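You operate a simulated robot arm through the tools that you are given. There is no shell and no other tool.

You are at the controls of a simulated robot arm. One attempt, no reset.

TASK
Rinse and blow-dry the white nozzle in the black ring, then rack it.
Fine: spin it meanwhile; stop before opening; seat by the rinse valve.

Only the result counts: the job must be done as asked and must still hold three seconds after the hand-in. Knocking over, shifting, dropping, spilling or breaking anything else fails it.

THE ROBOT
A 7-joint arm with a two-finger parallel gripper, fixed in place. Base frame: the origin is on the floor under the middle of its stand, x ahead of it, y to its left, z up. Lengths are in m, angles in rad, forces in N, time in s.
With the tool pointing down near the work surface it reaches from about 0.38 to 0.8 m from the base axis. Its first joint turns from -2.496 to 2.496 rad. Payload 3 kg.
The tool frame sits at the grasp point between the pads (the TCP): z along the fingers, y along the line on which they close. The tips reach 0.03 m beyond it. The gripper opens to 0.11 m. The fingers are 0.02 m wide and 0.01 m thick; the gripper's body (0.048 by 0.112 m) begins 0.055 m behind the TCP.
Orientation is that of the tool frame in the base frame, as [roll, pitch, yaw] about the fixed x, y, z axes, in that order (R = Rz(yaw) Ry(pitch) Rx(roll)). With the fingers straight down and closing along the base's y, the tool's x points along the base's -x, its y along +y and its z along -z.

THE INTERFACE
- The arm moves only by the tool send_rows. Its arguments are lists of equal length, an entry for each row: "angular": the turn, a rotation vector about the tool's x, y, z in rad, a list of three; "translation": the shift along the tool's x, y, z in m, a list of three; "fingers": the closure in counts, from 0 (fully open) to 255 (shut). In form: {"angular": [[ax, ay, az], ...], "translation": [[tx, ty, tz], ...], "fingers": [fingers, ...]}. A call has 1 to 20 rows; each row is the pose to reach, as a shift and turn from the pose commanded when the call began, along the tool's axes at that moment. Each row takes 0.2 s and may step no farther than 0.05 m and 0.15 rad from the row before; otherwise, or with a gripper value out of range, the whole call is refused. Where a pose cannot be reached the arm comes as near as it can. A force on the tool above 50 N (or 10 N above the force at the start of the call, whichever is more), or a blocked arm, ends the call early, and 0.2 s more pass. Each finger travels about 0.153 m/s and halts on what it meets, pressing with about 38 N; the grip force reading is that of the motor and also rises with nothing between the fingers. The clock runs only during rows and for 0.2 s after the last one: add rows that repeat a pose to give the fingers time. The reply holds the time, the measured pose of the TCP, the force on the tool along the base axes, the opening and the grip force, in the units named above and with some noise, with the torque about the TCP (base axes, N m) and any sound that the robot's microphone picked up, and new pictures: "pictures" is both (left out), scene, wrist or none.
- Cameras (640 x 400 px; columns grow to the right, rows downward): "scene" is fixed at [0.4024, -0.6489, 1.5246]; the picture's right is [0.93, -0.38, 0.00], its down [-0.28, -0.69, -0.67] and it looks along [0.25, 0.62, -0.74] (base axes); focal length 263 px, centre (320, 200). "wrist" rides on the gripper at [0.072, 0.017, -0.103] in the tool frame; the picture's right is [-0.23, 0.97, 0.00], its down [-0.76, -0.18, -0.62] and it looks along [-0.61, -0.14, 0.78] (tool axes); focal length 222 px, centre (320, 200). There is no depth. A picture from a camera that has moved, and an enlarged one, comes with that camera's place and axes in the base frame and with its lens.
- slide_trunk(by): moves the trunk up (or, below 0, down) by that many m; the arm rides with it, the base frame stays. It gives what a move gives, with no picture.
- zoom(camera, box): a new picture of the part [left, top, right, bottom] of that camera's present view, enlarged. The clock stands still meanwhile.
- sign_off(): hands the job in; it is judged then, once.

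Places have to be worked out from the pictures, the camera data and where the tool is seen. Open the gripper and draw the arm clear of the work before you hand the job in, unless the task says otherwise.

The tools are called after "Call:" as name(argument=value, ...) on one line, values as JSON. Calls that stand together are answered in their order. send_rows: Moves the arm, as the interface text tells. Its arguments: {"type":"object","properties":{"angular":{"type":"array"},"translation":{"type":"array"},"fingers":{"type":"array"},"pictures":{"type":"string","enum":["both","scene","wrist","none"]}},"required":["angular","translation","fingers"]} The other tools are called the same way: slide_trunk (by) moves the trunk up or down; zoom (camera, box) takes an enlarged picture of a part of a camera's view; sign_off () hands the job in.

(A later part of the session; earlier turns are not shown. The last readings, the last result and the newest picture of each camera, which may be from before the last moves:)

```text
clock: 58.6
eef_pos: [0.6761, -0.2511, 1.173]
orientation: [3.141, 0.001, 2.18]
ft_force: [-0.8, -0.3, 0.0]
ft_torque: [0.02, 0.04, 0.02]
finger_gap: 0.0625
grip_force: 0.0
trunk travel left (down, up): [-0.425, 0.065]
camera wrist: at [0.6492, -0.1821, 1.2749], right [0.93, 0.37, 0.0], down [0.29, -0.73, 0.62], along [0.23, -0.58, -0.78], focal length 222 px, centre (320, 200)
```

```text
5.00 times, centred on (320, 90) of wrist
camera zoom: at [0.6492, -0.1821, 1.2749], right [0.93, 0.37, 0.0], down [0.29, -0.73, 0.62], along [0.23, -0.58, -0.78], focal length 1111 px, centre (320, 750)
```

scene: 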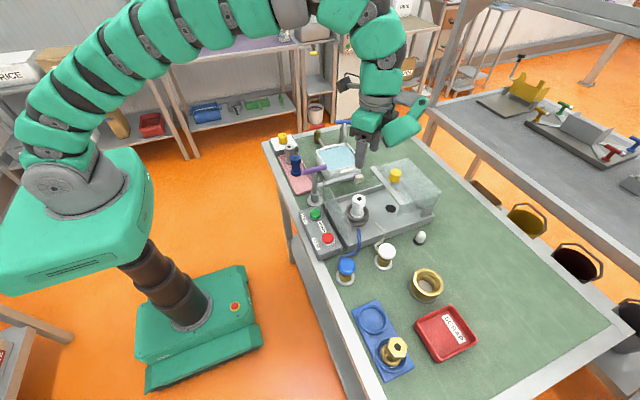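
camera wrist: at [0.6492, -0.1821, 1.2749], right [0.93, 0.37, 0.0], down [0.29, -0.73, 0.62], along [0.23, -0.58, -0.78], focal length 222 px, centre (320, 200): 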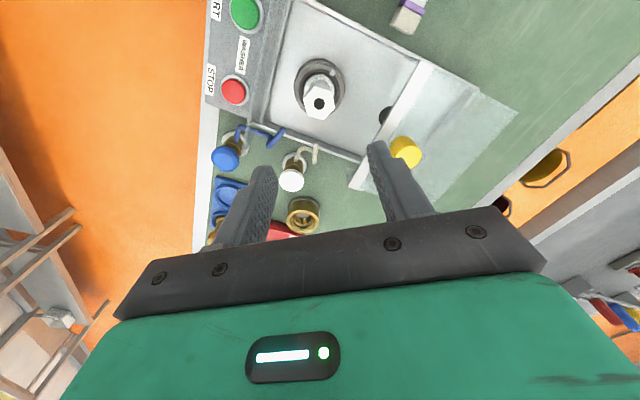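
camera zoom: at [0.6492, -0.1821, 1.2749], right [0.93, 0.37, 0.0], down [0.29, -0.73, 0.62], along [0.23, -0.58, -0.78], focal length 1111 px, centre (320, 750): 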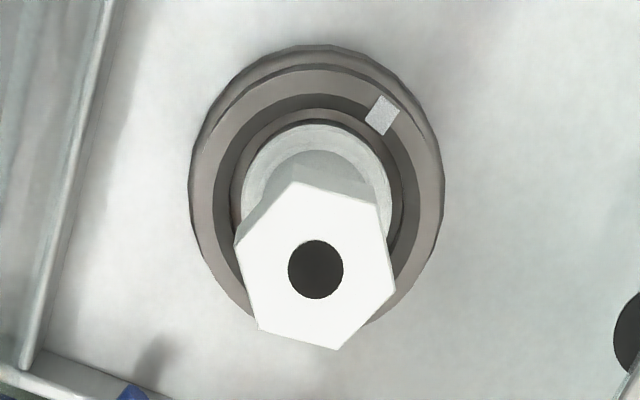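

Flats are at 38° and my closing axis at 35°, so I trim yaw by 3° and descend to just above grasp height.

Call:
send_rows(angular=[[0, 0, -0.02], [0, 0, -0.05], [0, 0, -0.05], [0, 0, -0.05]], translation=[[0, 0, 0.04], [-0.0005, -0.0005, 0.08], [-0.0005, -0.0005, 0.115], [-0.0005, -0.0005, 0.14]], fingers=[110, 110, 110, 110])

Call:
zoom(camera="wrist", box=[220, 60, 420, 240])

Call:
zoom(camera="scene", box=[320, 140, 440, 240])

```text
clock: 59.6
eef_pos: [0.6761, -0.2509, 1.0315]
orientation: [3.141, -0.001, 2.231]
ft_force: [-0.1, -0.3, 0.1]
ft_torque: [0.02, 0.01, -0.02]
finger_gap: 0.0625
grip_force: 0.1
trunk travel left (down, up): [-0.425, 0.065]
camera wrist: at [0.6459, -0.1841, 1.1349], right [0.91, 0.42, 0.0], down [0.33, -0.71, 0.62], along [0.26, -0.57, -0.78], focal length 222 px, centre (320, 200)
```

scene: 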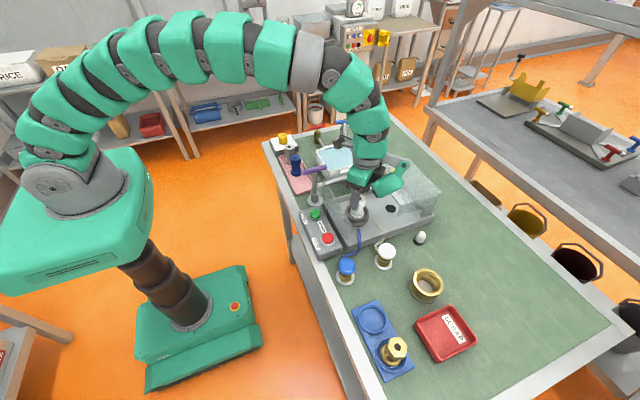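
wrist: 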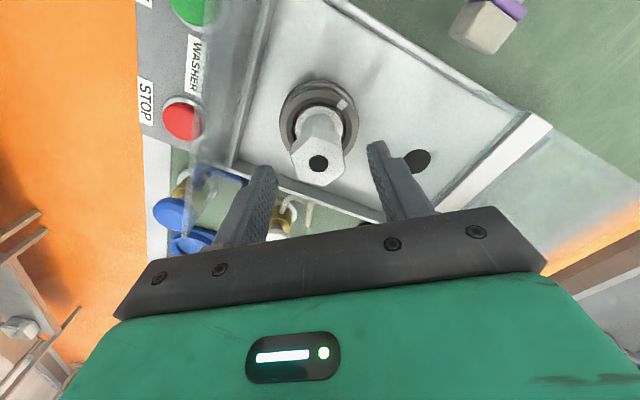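

```text
2.22 times, centred on (320, 150) of wrist
camera zoom: at [0.6459, -0.1841, 1.1349], right [0.91, 0.42, 0.0], down [0.33, -0.71, 0.62], along [0.26, -0.57, -0.78], focal length 494 px, centre (320, 311)
```

zoom: 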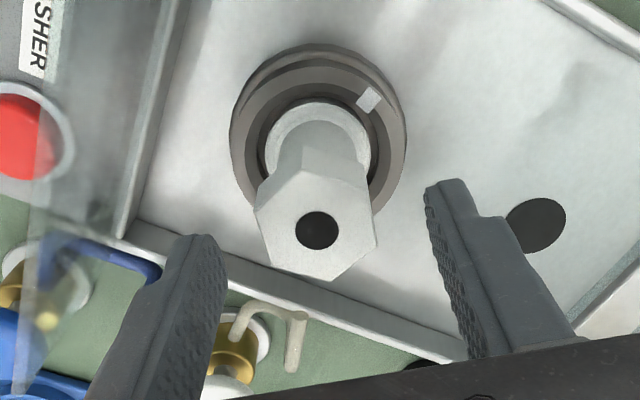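

```text
4.00 times, centred on (380, 190) of scene
camera zoom: at [0.4024, -0.6489, 1.5246], right [0.93, -0.38, 0.0], down [-0.28, -0.69, -0.67], along [0.25, 0.62, -0.74], focal length 1052 px, centre (80, 240)
```

zoom: 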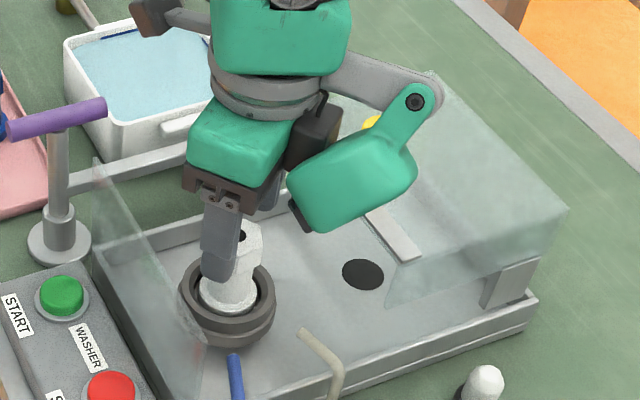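

Aligned: the hex sits between the fingers at tip level. I lower 34 mm (TCP ≈0.9975) with a 1.5 mm centring trim.

Call:
send_rows(angular=[[0, 0, 0], [0, 0, 0], [0, 0, 0]], translation=[[0, -0.0012, 0.012], [0, -0.0012, 0.024], [0, -0.0012, 0.035]], fingers=[110, 110, 110])

Call:
zoom(camera="wrist", box=[220, 60, 420, 240])

Call:
zoom(camera="scene", box=[320, 140, 440, 240])

```text
clock: 60.4
eef_pos: [0.6754, -0.2504, 0.9958]
orientation: [-3.14, -0.002, 2.231]
ft_force: [-0.3, -0.2, -0.5]
ft_torque: [-0.01, -0.02, 0.0]
finger_gap: 0.0625
grip_force: 0.1
trunk travel left (down, up): [-0.425, 0.065]
camera wrist: at [0.6445, -0.1847, 1.0993], right [0.91, 0.42, 0.0], down [0.33, -0.71, 0.62], along [0.26, -0.57, -0.78], focal length 222 px, centre (320, 200)
```

scene: 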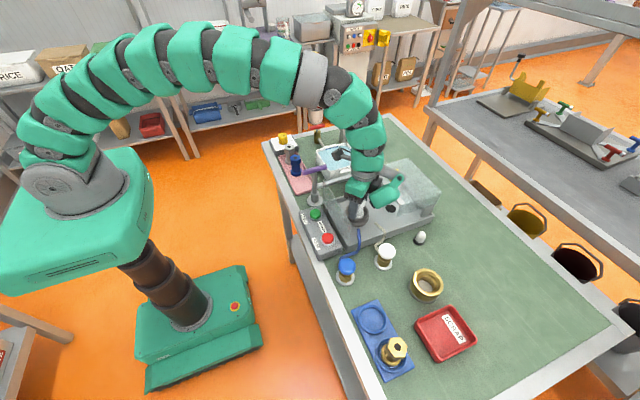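
wrist: 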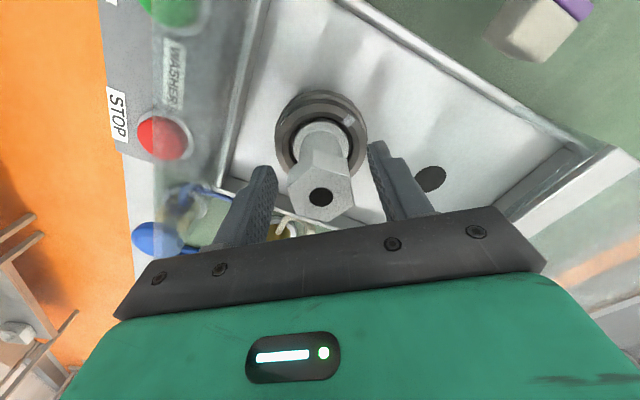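

```text
2.22 times, centred on (320, 150) of wrist
camera zoom: at [0.6445, -0.1847, 1.0993], right [0.91, 0.42, 0.0], down [0.33, -0.71, 0.62], along [0.26, -0.57, -0.78], focal length 494 px, centre (320, 311)
```

zoom: 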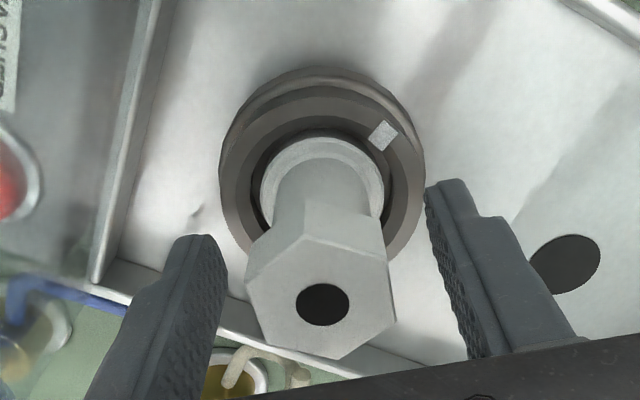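

```text
4.00 times, centred on (380, 190) of scene
camera zoom: at [0.4024, -0.6489, 1.5246], right [0.93, -0.38, 0.0], down [-0.28, -0.69, -0.67], along [0.25, 0.62, -0.74], focal length 1052 px, centre (80, 240)
```

zoom: 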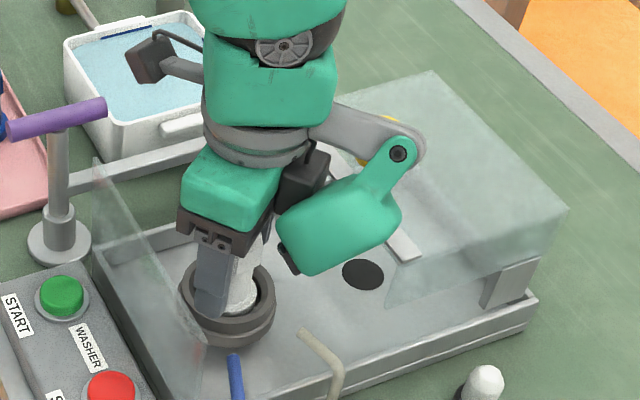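

Hex is centred between the pads, top ~8 mm above the TCP. I close the fingers on it.

Call:
send_rows(angular=[[0, 0, 0], [0, 0, 0], [0, 0, 0], [0, 0, 0], [0, 0, 0]], translation=[[0, 0, 0], [0, 0, 0], [0, 0, 0], [0, 0, 0], [0, 0, 0]], fingers=[150, 200, 255, 255, 255], pictures="wrist")

```text
clock: 61.6
eef_pos: [0.6749, -0.2524, 0.9968]
orientation: [3.141, -0.003, 2.23]
ft_force: [-0.2, 0.0, -0.5]
ft_torque: [-0.01, 0.02, 0.01]
finger_gap: 0.0329
grip_force: 37.7
trunk travel left (down, up): [-0.425, 0.065]
camera wrist: at [0.6448, -0.1847, 1.0996], right [0.91, 0.42, 0.0], down [0.33, -0.71, 0.62], along [0.26, -0.57, -0.78], focal length 222 px, centre (320, 200)
```

wrist: 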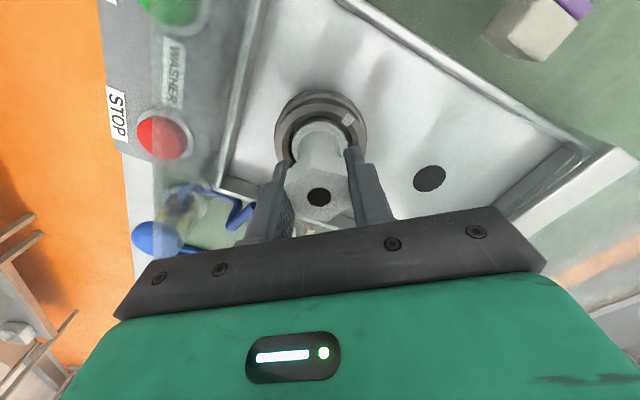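

Gripped squarely on the flats (gap 0.0329, no side load). I lift straight up, slowly at first.

Call:
send_rows(angular=[[0, 0, 0], [0, 0, 0], [0, 0, 0], [0, 0, 0], [0, 0, 0], [0, 0, 0], [0, 0, 0]], translation=[[0, 0, -0.005], [0, 0, -0.012], [0, 0, -0.025], [0, 0, -0.045], [0, 0, -0.075], [0, 0, -0.11], [0, 0, -0.15]], fingers=[255, 255, 255, 255, 255, 255, 255])

Call:
zoom(camera="scene", box=[320, 120, 440, 240])

Call:
zoom(camera="wrist", box=[220, 60, 420, 240])

```text
clock: 63.2
eef_pos: [0.6752, -0.2505, 1.1499]
orientation: [-3.14, -0.001, 2.23]
ft_force: [-0.7, -0.1, 0.0]
ft_torque: [0.02, -0.01, -0.03]
finger_gap: 0.0329
grip_force: 38.5
trunk travel left (down, up): [-0.425, 0.065]
camera wrist: at [0.6442, -0.1819, 1.2528], right [0.91, 0.42, 0.0], down [0.33, -0.71, 0.62], along [0.26, -0.57, -0.78], focal length 222 px, centre (320, 200)
```

scene: 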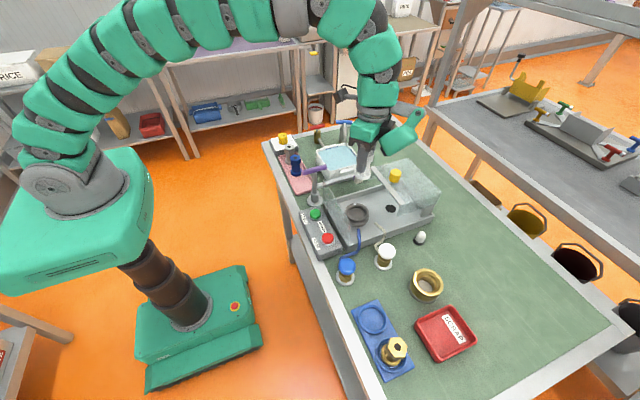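
wrist: 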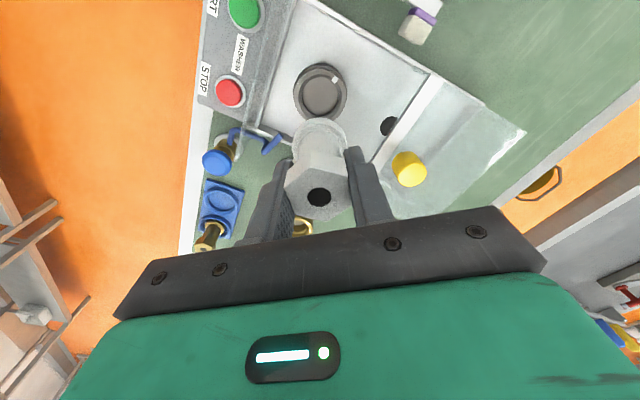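

```text
3.33 times, centred on (380, 180) of scene
camera zoom: at [0.4024, -0.6489, 1.5246], right [0.93, -0.38, 0.0], down [-0.28, -0.69, -0.67], along [0.25, 0.62, -0.74], focal length 876 px, centre (120, 267)
```

zoom: 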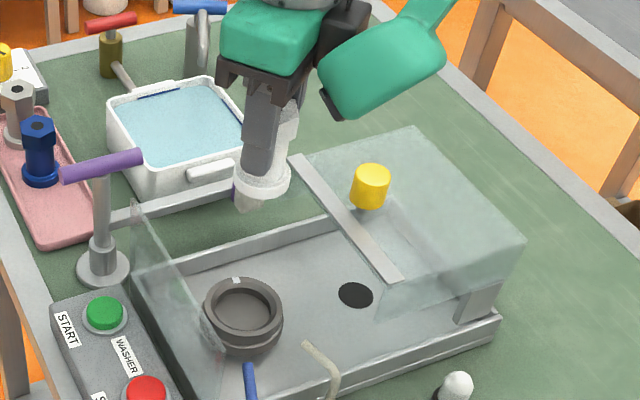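

```text
2.22 times, centred on (320, 150) of wrist
camera zoom: at [0.6442, -0.1819, 1.2528], right [0.91, 0.42, 0.0], down [0.33, -0.71, 0.62], along [0.26, -0.57, -0.78], focal length 494 px, centre (320, 311)
```

zoom: 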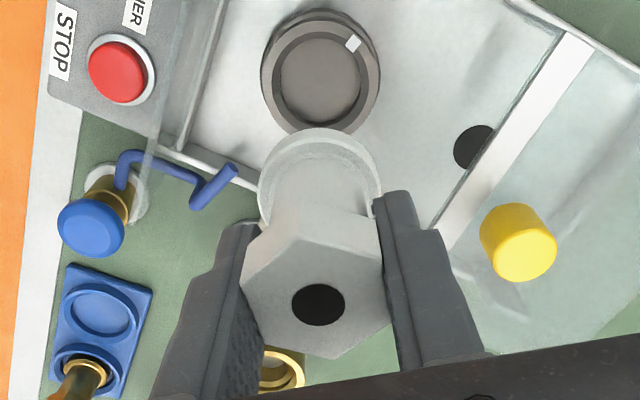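

The white nozzle is out, chuck empty, rack seat triangulates to ≈(0.5825, -0.513). I carry it high over to above the empty blue-rack seat next to the blue (rinse) valve, turning the yaw so the paddle stays away from the brass nozzle.

Call:
send_rows(angular=[[0, 0, -0.1052], [0, 0, -0.2104], [0, 0, -0.3156], [0, 0, -0.4208], [0, 0, -0.526], [0, 0, -0.6312], [0, 0, -0.7365], [0, 0, -0.7365]], translation=[[-0.0215, -0.0334, 0], [-0.0431, -0.0668, 0], [-0.0646, -0.1002, 0], [-0.0862, -0.1337, 0], [-0.1077, -0.1671, 0], [-0.1293, -0.2005, 0], [-0.1508, -0.2339, 0], [-0.1508, -0.2339, 0]], fingers=[255, 255, 255, 255, 255, 255, 255, 255])

Call:
zoom(camera="scene", box=[310, 220, 450, 390])

Call:
zoom(camera="wrist", box=[200, 40, 440, 240])

```text
clock: 65.0
eef_pos: [0.5767, -0.4975, 1.1416]
orientation: [-3.141, -0.001, 2.944]
ft_force: [-0.1, 1.3, -0.2]
ft_torque: [-0.08, 0.06, 0.0]
finger_gap: 0.0329
grip_force: 37.9
out of reach, approached as far as the arm can: row 7, 8
trunk travel left (down, up): [-0.425, 0.065]
camera wrist: at [0.5097, -0.4663, 1.2443], right [0.41, 0.91, 0.0], down [0.71, -0.32, 0.62], along [0.57, -0.26, -0.78], focal length 222 px, centre (320, 200)
```

scene: 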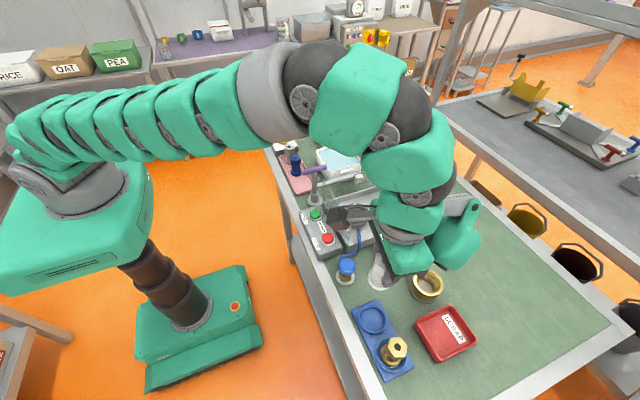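
wrist: 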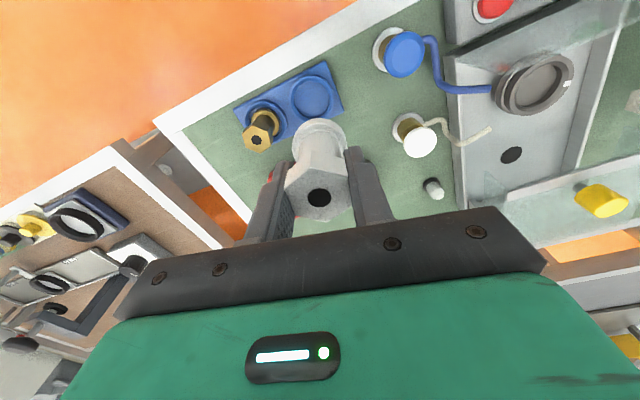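

```text
2.35 times, centred on (380, 305) of scene
camera zoom: at [0.4024, -0.6489, 1.5246], right [0.93, -0.38, 0.0], down [-0.28, -0.69, -0.67], along [0.25, 0.62, -0.74], focal length 619 px, centre (179, -47)
```

zoom: 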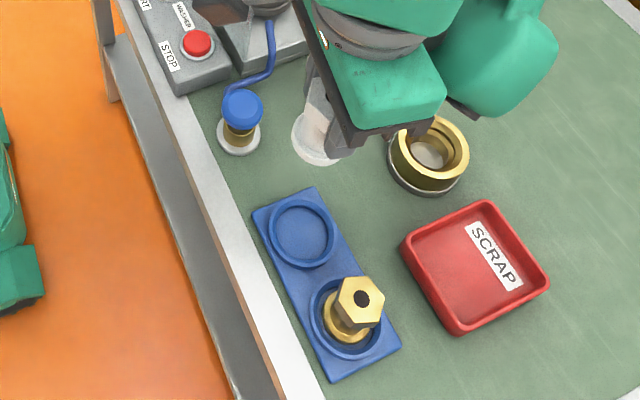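

```text
2.00 times, centred on (320, 140) of wrist
camera zoom: at [0.5097, -0.4663, 1.2443], right [0.41, 0.91, 0.0], down [0.71, -0.32, 0.62], along [0.57, -0.26, -0.78], focal length 444 px, centre (320, 320)
```

zoom: 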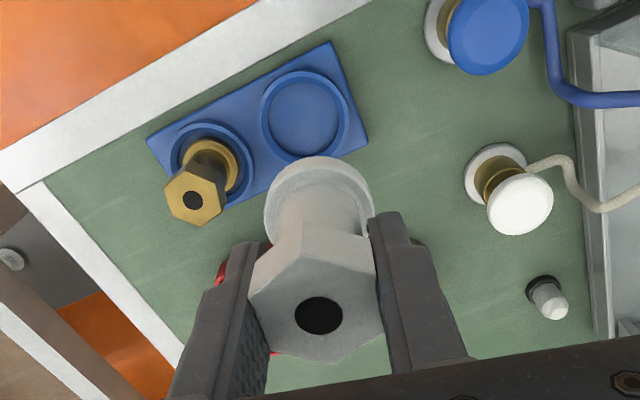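

The arm is at its reach limit at this height (reach is larger lower down). I descend with the nozzle while staying above everything, and re-measure.

Call:
send_rows(angular=[[0, 0, 0], [0, 0, 0], [0, 0, 0]], translation=[[0, 0, 0.025], [0, 0, 0.05], [0, 0, 0.075]], fingers=[255, 255, 255])

Call:
zoom(camera="scene", box=[310, 220, 450, 390])

Call:
zoom(camera="wrist", box=[200, 40, 440, 240])

```text
clock: 65.8
eef_pos: [0.5782, -0.4974, 1.067]
orientation: [-3.141, -0.001, 2.968]
ft_force: [-0.1, 0.2, -0.4]
ft_torque: [-0.02, 0.02, 0.01]
finger_gap: 0.0327
grip_force: 38.4
trunk travel left (down, up): [-0.425, 0.065]
camera wrist: at [0.5089, -0.4682, 1.17], right [0.39, 0.92, 0.0], down [0.72, -0.31, 0.62], along [0.57, -0.24, -0.78], focal length 222 px, centre (320, 200)
```

scene: 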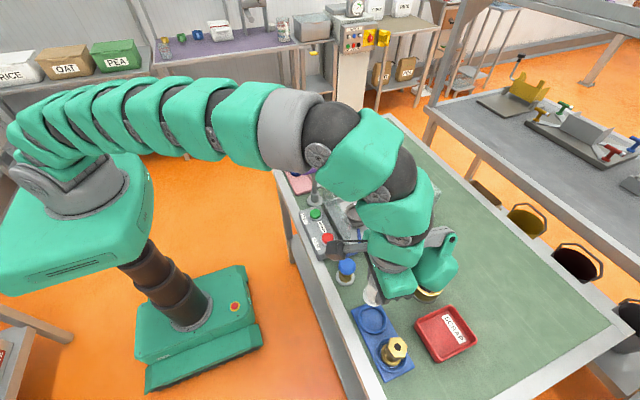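
wrist: 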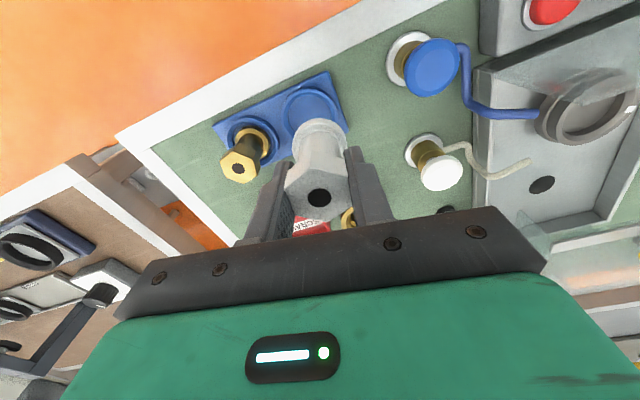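

```text
2.35 times, centred on (380, 305) of scene
camera zoom: at [0.4024, -0.6489, 1.5246], right [0.93, -0.38, 0.0], down [-0.28, -0.69, -0.67], along [0.25, 0.62, -0.74], focal length 619 px, centre (179, -47)
```

zoom: 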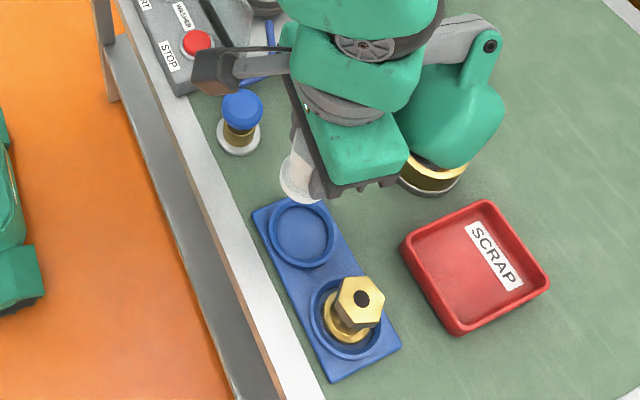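

```text
2.00 times, centred on (320, 140) of wrist
camera zoom: at [0.5089, -0.4682, 1.17], right [0.39, 0.92, 0.0], down [0.72, -0.31, 0.62], along [0.57, -0.24, -0.78], focal length 444 px, centre (320, 320)
```

zoom: 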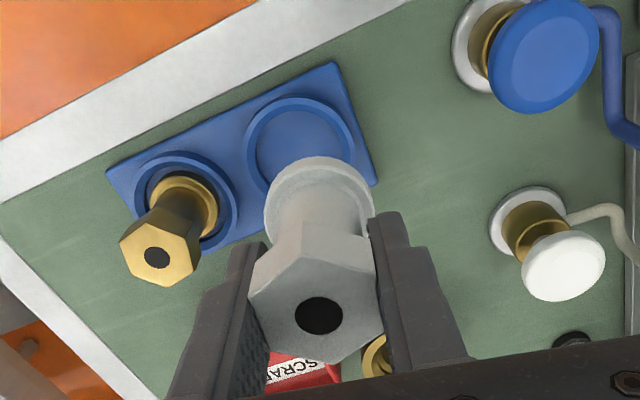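

Seat centre re-measured ≈(0.581, -0.5115); nozzle bottom is ~0.067 below the TCP. I shift over the seat and lower to about 2 cm above it, then verify alignment.

Call:
send_rows(angular=[[0, 0, 0], [0, 0, 0], [0, 0, 0], [0, 0, 0]], translation=[[-0.0054, -0.0133, 0], [-0.0054, -0.0133, 0.02], [-0.0054, -0.0133, 0.045], [-0.0054, -0.0133, 0.062]], fingers=[255, 255, 255, 255])

Call:
zoom(camera="scene", box=[340, 270, 430, 370])

Call:
zoom(camera="wrist", box=[220, 60, 420, 220])

```text
clock: 66.8
eef_pos: [0.58, -0.512, 1.0033]
orientation: [-3.141, -0.003, 2.969]
ft_force: [-0.3, 0.6, -0.7]
ft_torque: [-0.02, 0.05, -0.04]
finger_gap: 0.0328
grip_force: 38.2
trunk travel left (down, up): [-0.425, 0.065]
camera wrist: at [0.5127, -0.4831, 1.1061], right [0.39, 0.92, 0.0], down [0.72, -0.31, 0.62], along [0.57, -0.24, -0.78], focal length 222 px, centre (320, 200)
```

scene: 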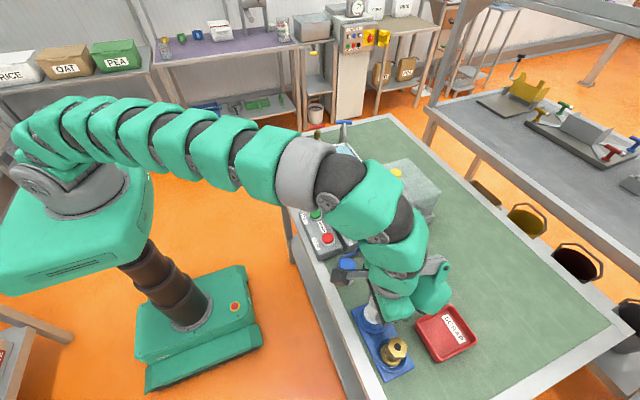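
wrist: 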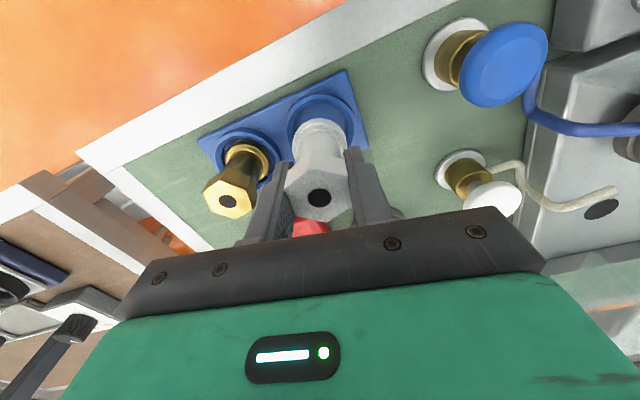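

```text
4.00 times, centred on (385, 320) of scene
camera zoom: at [0.4024, -0.6489, 1.5246], right [0.93, -0.38, 0.0], down [-0.28, -0.69, -0.67], along [0.25, 0.62, -0.74], focal length 1052 px, centre (60, -280)
```

zoom: 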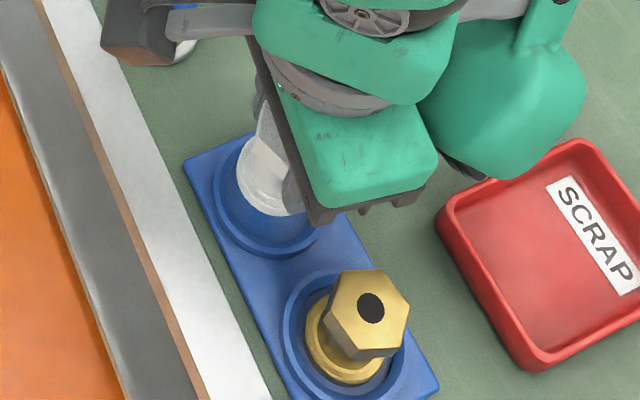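

```text
2.50 times, centred on (320, 140) of wrist
camera zoom: at [0.5127, -0.4831, 1.1061], right [0.39, 0.92, 0.0], down [0.72, -0.31, 0.62], along [0.57, -0.24, -0.78], focal length 555 px, centre (320, 350)
```

zoom: 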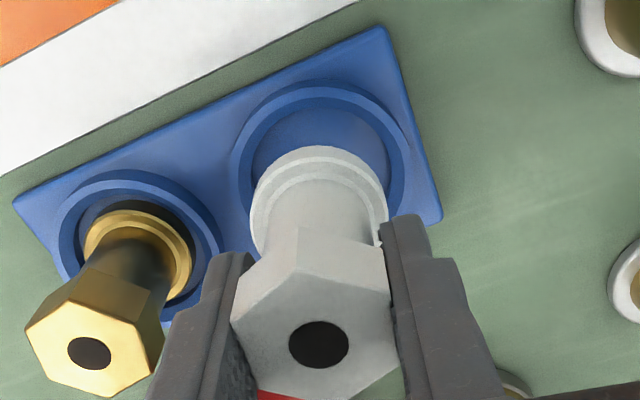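

I zoom tighter to check concentricity of flange and ring.

Call:
zoom(camera="wrist", box=[275, 85, 375, 165])

Call:
zoom(camera="scene", box=[350, 300, 390, 340])

```text
5.00 times, centred on (325, 125) of wrist
camera zoom: at [0.5127, -0.4831, 1.1061], right [0.39, 0.92, 0.0], down [0.72, -0.31, 0.62], along [0.57, -0.24, -0.78], focal length 1111 px, centre (295, 575)
```

zoom: 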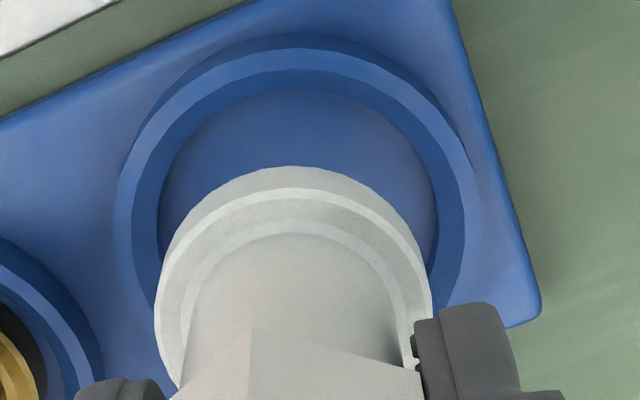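

```text
10.00 times, centred on (370, 320) of scene
camera zoom: at [0.4024, -0.6489, 1.5246], right [0.93, -0.38, 0.0], down [-0.28, -0.69, -0.67], along [0.25, 0.62, -0.74], focal length 2629 px, centre (-180, -1000)
```

zoom: 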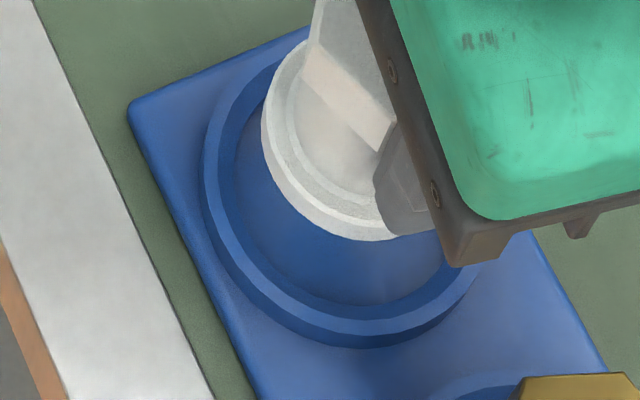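

Flange and ring are concentric to within ~1 mm. I lower the nozzle into the seat, slowing near the floor.

Call:
send_rows(angular=[[0, 0, 0], [0, 0, 0], [0, 0, 0], [0, 0, 0], [0, 0, 0]], translation=[[0, 0, 0.006], [0, 0, 0.012], [0, 0, 0.017], [0, 0, 0.021], [0, 0, 0.024]], fingers=[255, 255, 255, 255, 255])

Call:
zoom(camera="wrist", box=[275, 85, 375, 165])

Call:
zoom(camera="scene", box=[350, 290, 400, 340])

```text
clock: 68.0
eef_pos: [0.5801, -0.5112, 0.9799]
orientation: [-3.14, -0.003, 2.967]
ft_force: [-0.6, 0.6, -0.9]
ft_torque: [0.02, 0.01, -0.01]
finger_gap: 0.0332
grip_force: 38.9
trunk travel left (down, up): [-0.425, 0.065]
camera wrist: at [0.5122, -0.4829, 1.0821], right [0.39, 0.92, 0.0], down [0.72, -0.31, 0.62], along [0.57, -0.24, -0.78], focal length 222 px, centre (320, 200)
```

scene: 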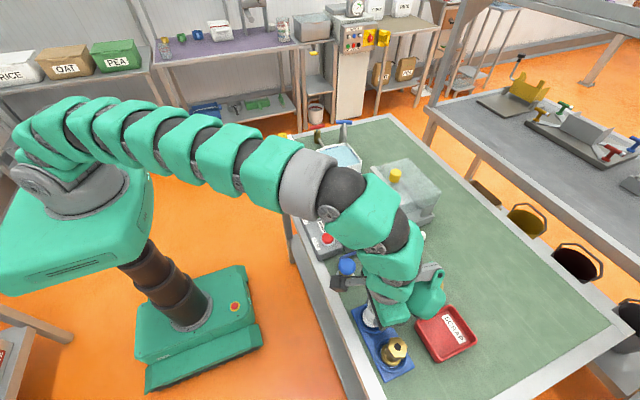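
wrist: 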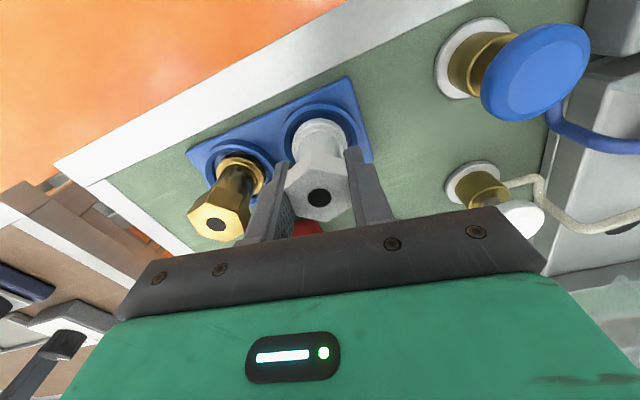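

```text
5.00 times, centred on (325, 125) of wrist
camera zoom: at [0.5122, -0.4829, 1.0821], right [0.39, 0.92, 0.0], down [0.72, -0.31, 0.62], along [0.57, -0.24, -0.78], focal length 1111 px, centre (295, 575)
```

zoom: 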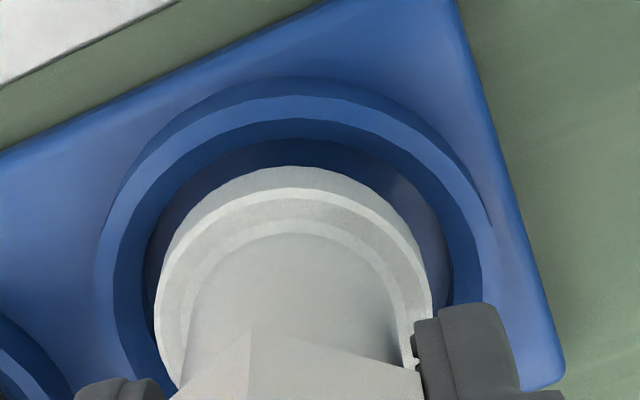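

```text
8.00 times, centred on (375, 315) of scene
camera zoom: at [0.4024, -0.6489, 1.5246], right [0.93, -0.38, 0.0], down [-0.28, -0.69, -0.67], along [0.25, 0.62, -0.74], focal length 2103 px, centre (-120, -720)
```

zoom: 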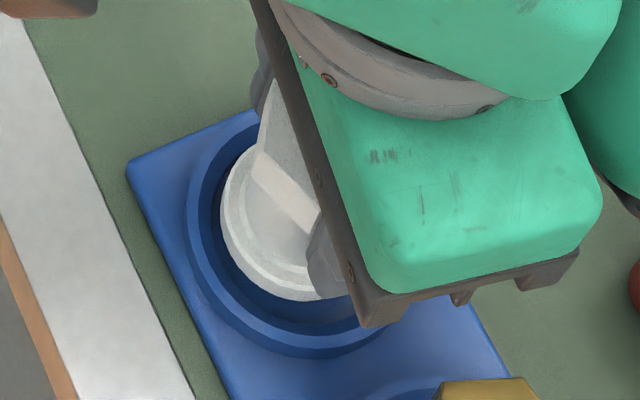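

Flange is entering the ring centred, no contact yet. I continue in 2 mm steps until it touches the floor.

Call:
send_rows(angular=[[0, 0, 0], [0, 0, 0], [0, 0, 0], [0, 0, 0]], translation=[[0, 0, 0.002], [0, 0, 0.004], [0, 0, 0.006], [0, 0, 0.007]], fingers=[255, 255, 255, 255], pictures="wrist")

Call:
zoom(camera="wrist", box=[275, 85, 375, 165])

```text
clock: 69.0
eef_pos: [0.5801, -0.512, 0.9738]
orientation: [-3.141, -0.001, 2.97]
ft_force: [-0.4, 0.5, -0.3]
ft_torque: [-0.01, 0.09, 0.02]
finger_gap: 0.0328
grip_force: 37.8
trunk travel left (down, up): [-0.425, 0.065]
camera wrist: at [0.5122, -0.483, 1.0757], right [0.39, 0.92, 0.0], down [0.72, -0.31, 0.62], along [0.57, -0.24, -0.78], focal length 222 px, centre (320, 200)
```

wrist: 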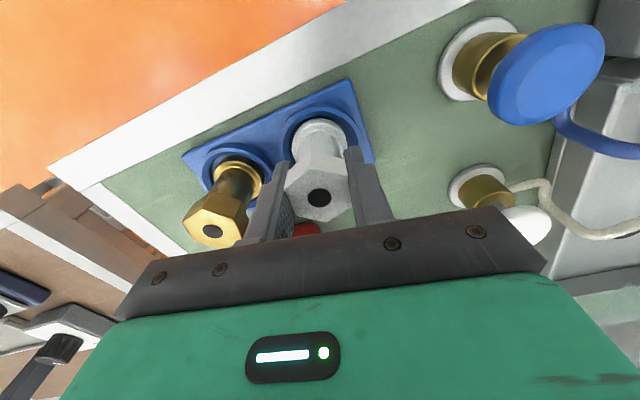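

```text
5.00 times, centred on (325, 125) of wrist
camera zoom: at [0.5122, -0.483, 1.0757], right [0.39, 0.92, 0.0], down [0.72, -0.31, 0.62], along [0.57, -0.24, -0.78], focal length 1111 px, centre (295, 575)
```

zoom: 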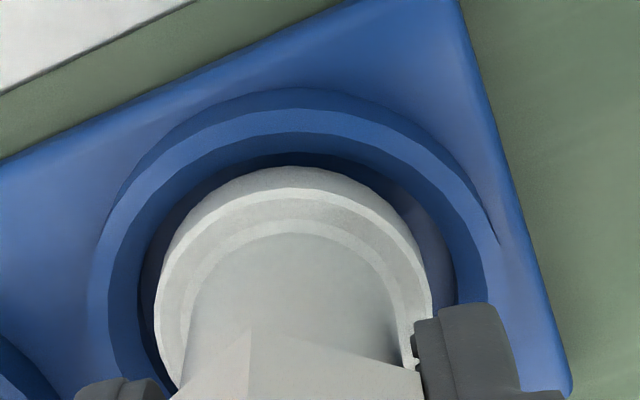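

No contact yet; I keep lowering in 2 mm steps.

Call:
send_rows(angular=[[0, 0, 0], [0, 0, 0], [0, 0, 0]], translation=[[0, 0, 0.002], [0, 0, 0.004], [0, 0, 0.005]], fingers=[255, 255, 255], pictures="wrist")

Call:
zoom(camera="wrist", box=[275, 85, 375, 165])

```text
clock: 69.8
eef_pos: [0.579, -0.5112, 0.9662]
orientation: [-3.141, -0.003, 2.967]
ft_force: [0.0, -0.1, -0.5]
ft_torque: [0.02, 0.05, 0.01]
finger_gap: 0.0327
grip_force: 38.0
trunk travel left (down, up): [-0.425, 0.065]
camera wrist: at [0.5118, -0.4832, 1.0704], right [0.39, 0.92, 0.0], down [0.72, -0.31, 0.62], along [0.57, -0.24, -0.78], focal length 222 px, centre (320, 200)
```

wrist: 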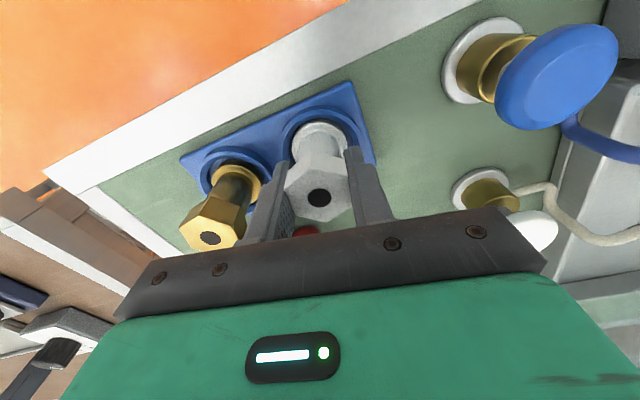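

```text
5.00 times, centred on (325, 125) of wrist
camera zoom: at [0.5118, -0.4832, 1.0704], right [0.39, 0.92, 0.0], down [0.72, -0.31, 0.62], along [0.57, -0.24, -0.78], focal length 1111 px, centre (295, 575)
```

zoom: 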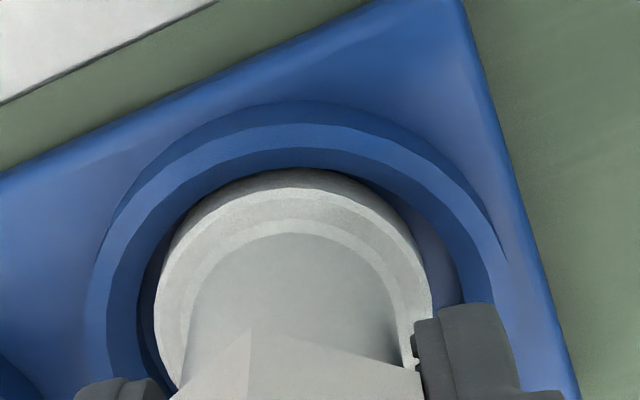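

Still no contact force; flange remains centred. I continue in 1.5–2 mm steps.

Call:
send_rows(angular=[[0, 0, 0], [0, 0, 0], [0, 0, 0]], translation=[[0, 0, 0.0015], [0, 0, 0.003], [0, 0, 0.0045]], fingers=[255, 255, 255])

Call:
zoom(camera="wrist", box=[275, 85, 375, 165])

Call:
zoom(camera="scene", box=[350, 290, 400, 340])

```text
clock: 70.6
eef_pos: [0.5803, -0.5122, 0.9661]
orientation: [-3.14, 0.004, 2.969]
ft_force: [1.0, 1.9, 29.2]
ft_torque: [0.15, 0.14, -0.02]
finger_gap: 0.0331
grip_force: 37.8
trunk travel left (down, up): [-0.425, 0.065]
camera wrist: at [0.5108, -0.4832, 1.0687], right [0.39, 0.92, 0.0], down [0.72, -0.3, 0.63], along [0.58, -0.25, -0.78], focal length 222 px, centre (320, 200)
```

scene: 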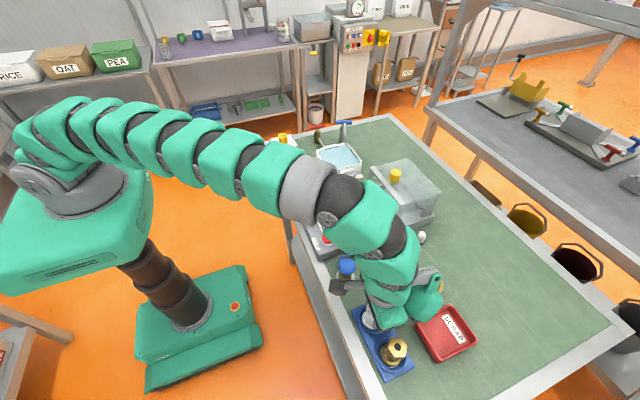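
wrist: 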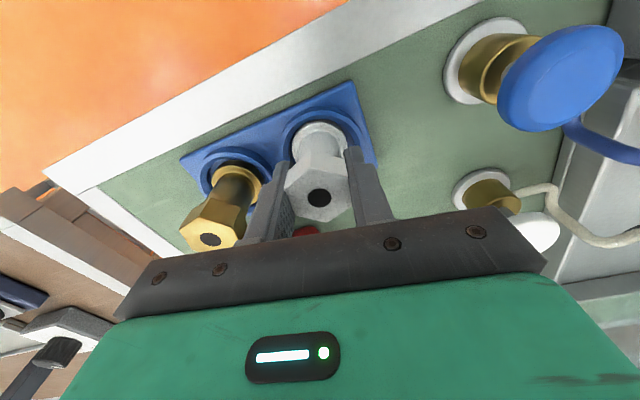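

```text
5.00 times, centred on (325, 125) of wrist
camera zoom: at [0.5108, -0.4832, 1.0687], right [0.39, 0.92, 0.0], down [0.72, -0.3, 0.63], along [0.58, -0.25, -0.78], focal length 1111 px, centre (295, 575)
```

zoom: 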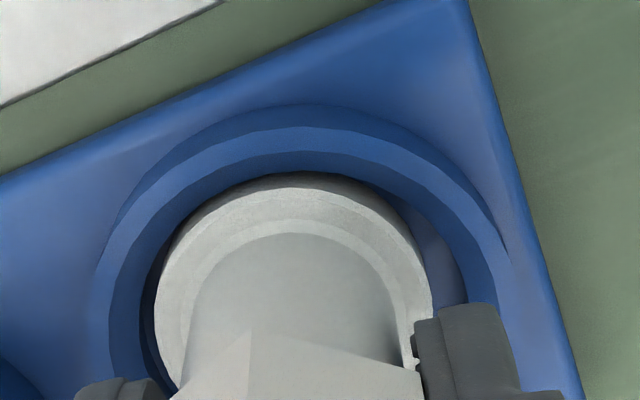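

```text
8.00 times, centred on (375, 315) of scene
camera zoom: at [0.4024, -0.6489, 1.5246], right [0.93, -0.38, 0.0], down [-0.28, -0.69, -0.67], along [0.25, 0.62, -0.74], focal length 2103 px, centre (-120, -720)
```

zoom: 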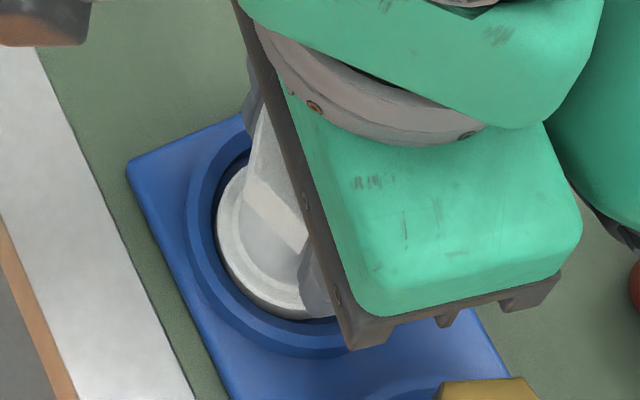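

Seated on the floor (29 N up, flange inside the ring). I ease up 3 mm to unload, then open the fingers gently.

Call:
send_rows(angular=[[0, 0, 0], [0, 0, 0], [0, 0, 0], [0, 0, 0], [0, 0, 0], [0, 0, 0]], translation=[[0, 0, -0.003], [0, 0, -0.003], [0, 0, -0.003], [0, 0, -0.003], [0, 0, -0.003], [0, 0, -0.003]], fingers=[255, 255, 170, 150, 130, 130], pictures="wrist")

Call:
zoom(camera="wrist", box=[240, 80, 400, 230])

```text
clock: 72.0
eef_pos: [0.58, -0.5137, 0.9662]
orientation: [-3.141, -0.003, 2.966]
ft_force: [0.3, -0.1, 0.3]
ft_torque: [-0.01, 0.06, -0.01]
finger_gap: 0.0542
grip_force: 0.0
trunk travel left (down, up): [-0.425, 0.065]
camera wrist: at [0.5117, -0.4841, 1.0686], right [0.39, 0.92, 0.0], down [0.72, -0.31, 0.62], along [0.57, -0.24, -0.78], focal length 222 px, centre (320, 200)
```

wrist: 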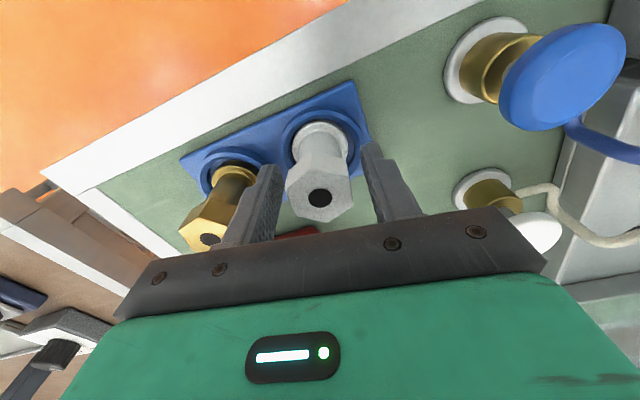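

```text
2.67 times, centred on (320, 155) of wrist
camera zoom: at [0.5117, -0.4841, 1.0686], right [0.39, 0.92, 0.0], down [0.72, -0.31, 0.62], along [0.57, -0.24, -0.78], focal length 592 px, centre (320, 320)
```

zoom: 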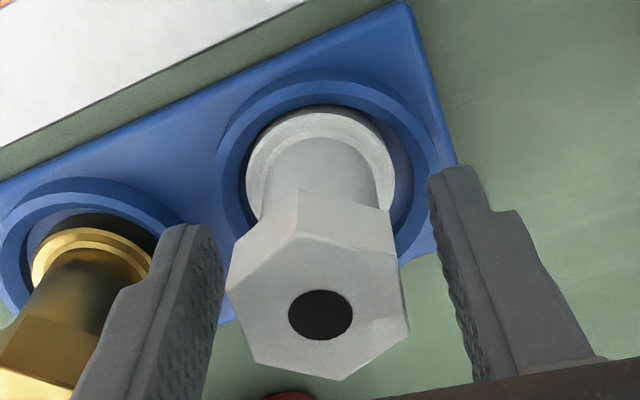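

Fingers are open and the nozzle stands upright in the seat. I lift straight up clear of it.

Call:
send_rows(angular=[[0, 0, 0], [0, 0, 0], [0, 0, 0], [0, 0, 0]], translation=[[0, 0, -0.01], [0, 0, -0.03], [0, 0, -0.055], [0, 0, -0.085]], fingers=[130, 130, 130, 130])

Call:
zoom(camera="scene", box=[340, 270, 430, 370])

Call:
zoom(camera="wrist", box=[220, 60, 420, 220])

```text
clock: 73.0
eef_pos: [0.5772, -0.5124, 1.0498]
orientation: [-3.141, -0.001, 2.968]
ft_force: [-0.2, 0.3, 0.4]
ft_torque: [-0.01, 0.01, 0.03]
finger_gap: 0.0539
grip_force: 0.0
trunk travel left (down, up): [-0.425, 0.065]
camera wrist: at [0.5088, -0.4836, 1.154], right [0.39, 0.92, 0.0], down [0.72, -0.31, 0.62], along [0.57, -0.24, -0.78], focal length 222 px, centre (320, 200)
```

scene: 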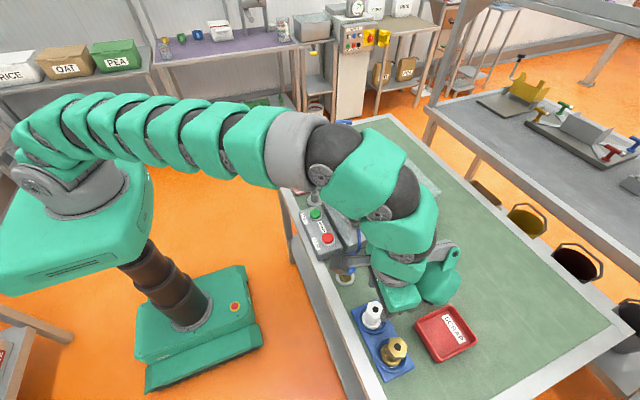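
wrist: 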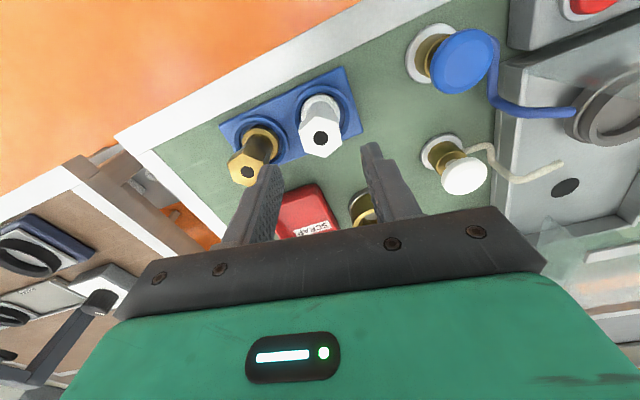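

```text
4.00 times, centred on (385, 320) of scene
camera zoom: at [0.4024, -0.6489, 1.5246], right [0.93, -0.38, 0.0], down [-0.28, -0.69, -0.67], along [0.25, 0.62, -0.74], focal length 1052 px, centre (60, -280)
```

zoom: 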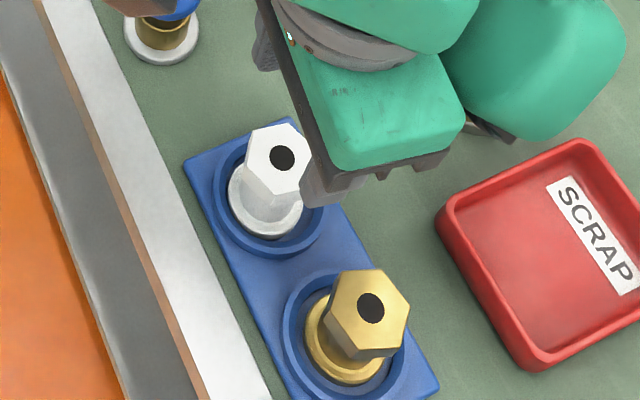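

```text
2.50 times, centred on (320, 140) of wrist
camera zoom: at [0.5088, -0.4836, 1.154], right [0.39, 0.92, 0.0], down [0.72, -0.31, 0.62], along [0.57, -0.24, -0.78], focal length 555 px, centre (320, 350)
```

zoom: 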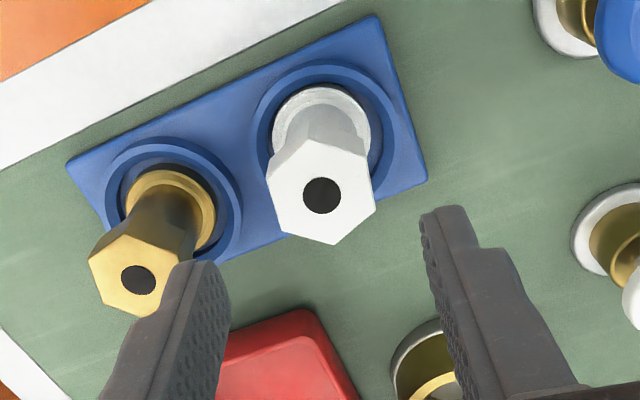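

The white nozzle sits upright in the seat beside the rinse valve and everything else is in place. I draw the arm back and up, clear of the bench, opening the gripper fully.

Call:
send_rows(angular=[[0, 0, 0], [0, 0, 0], [0, 0, 0], [0, 0, 0], [0, 0, 0], [0, 0, 0], [0, 0, 0], [0, 0, 0]], translation=[[0.01, 0.008, -0.015], [0.03, 0.025, -0.035], [0.055, 0.048, -0.06], [0.08, 0.07, -0.085], [0.105, 0.093, -0.11], [0.13, 0.116, -0.13], [0.153, 0.138, -0.15], [0.153, 0.138, -0.15]], fingers=[130, 130, 130, 100, 50, 0, 0, 0])

Call:
zoom(camera="scene", box=[300, 180, 480, 390])

Call:
zoom(camera="scene", box=[340, 280, 420, 380])

```text
clock: 74.8
eef_pos: [0.4525, -0.3525, 1.201]
orientation: [3.141, 0.0, 2.968]
ft_force: [-0.6, 0.2, 1.4]
ft_torque: [-0.07, 0.02, 0.0]
finger_gap: 0.1102
grip_force: 0.1
trunk travel left (down, up): [-0.425, 0.065]
camera wrist: at [0.3847, -0.3228, 1.3047], right [0.39, 0.92, 0.0], down [0.72, -0.31, 0.62], along [0.57, -0.24, -0.78], focal length 222 px, centre (320, 200)
```

scene: 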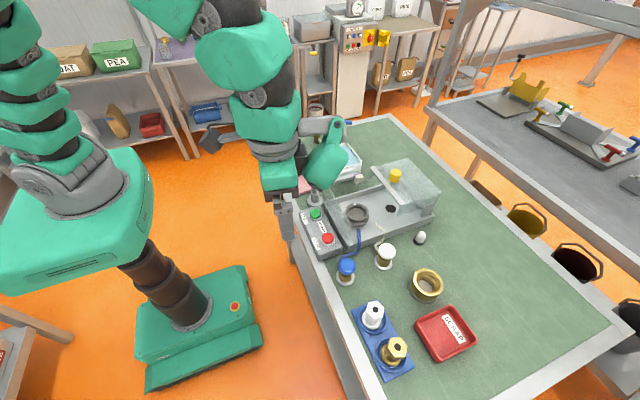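
wrist: 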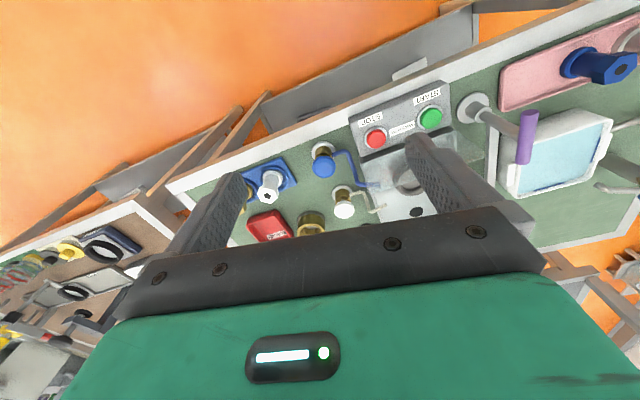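

```text
1.90 times, centred on (390, 285) of scene
camera zoom: at [0.4024, -0.6489, 1.5246], right [0.93, -0.38, 0.0], down [-0.28, -0.69, -0.67], along [0.25, 0.62, -0.74], focal length 501 px, centre (187, 38)
```

zoom: 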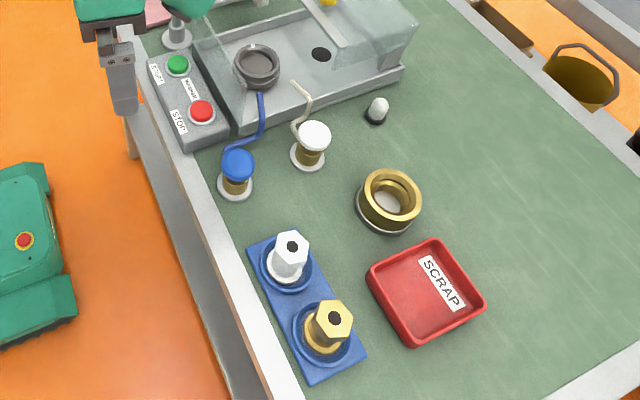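

```text
4.00 times, centred on (380, 330) of scene
camera zoom: at [0.4024, -0.6489, 1.5246], right [0.93, -0.38, 0.0], down [-0.28, -0.69, -0.67], along [0.25, 0.62, -0.74], focal length 1052 px, centre (80, -320)
```

zoom: 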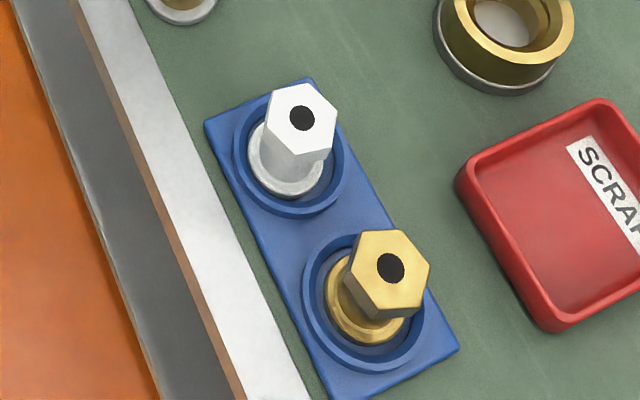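

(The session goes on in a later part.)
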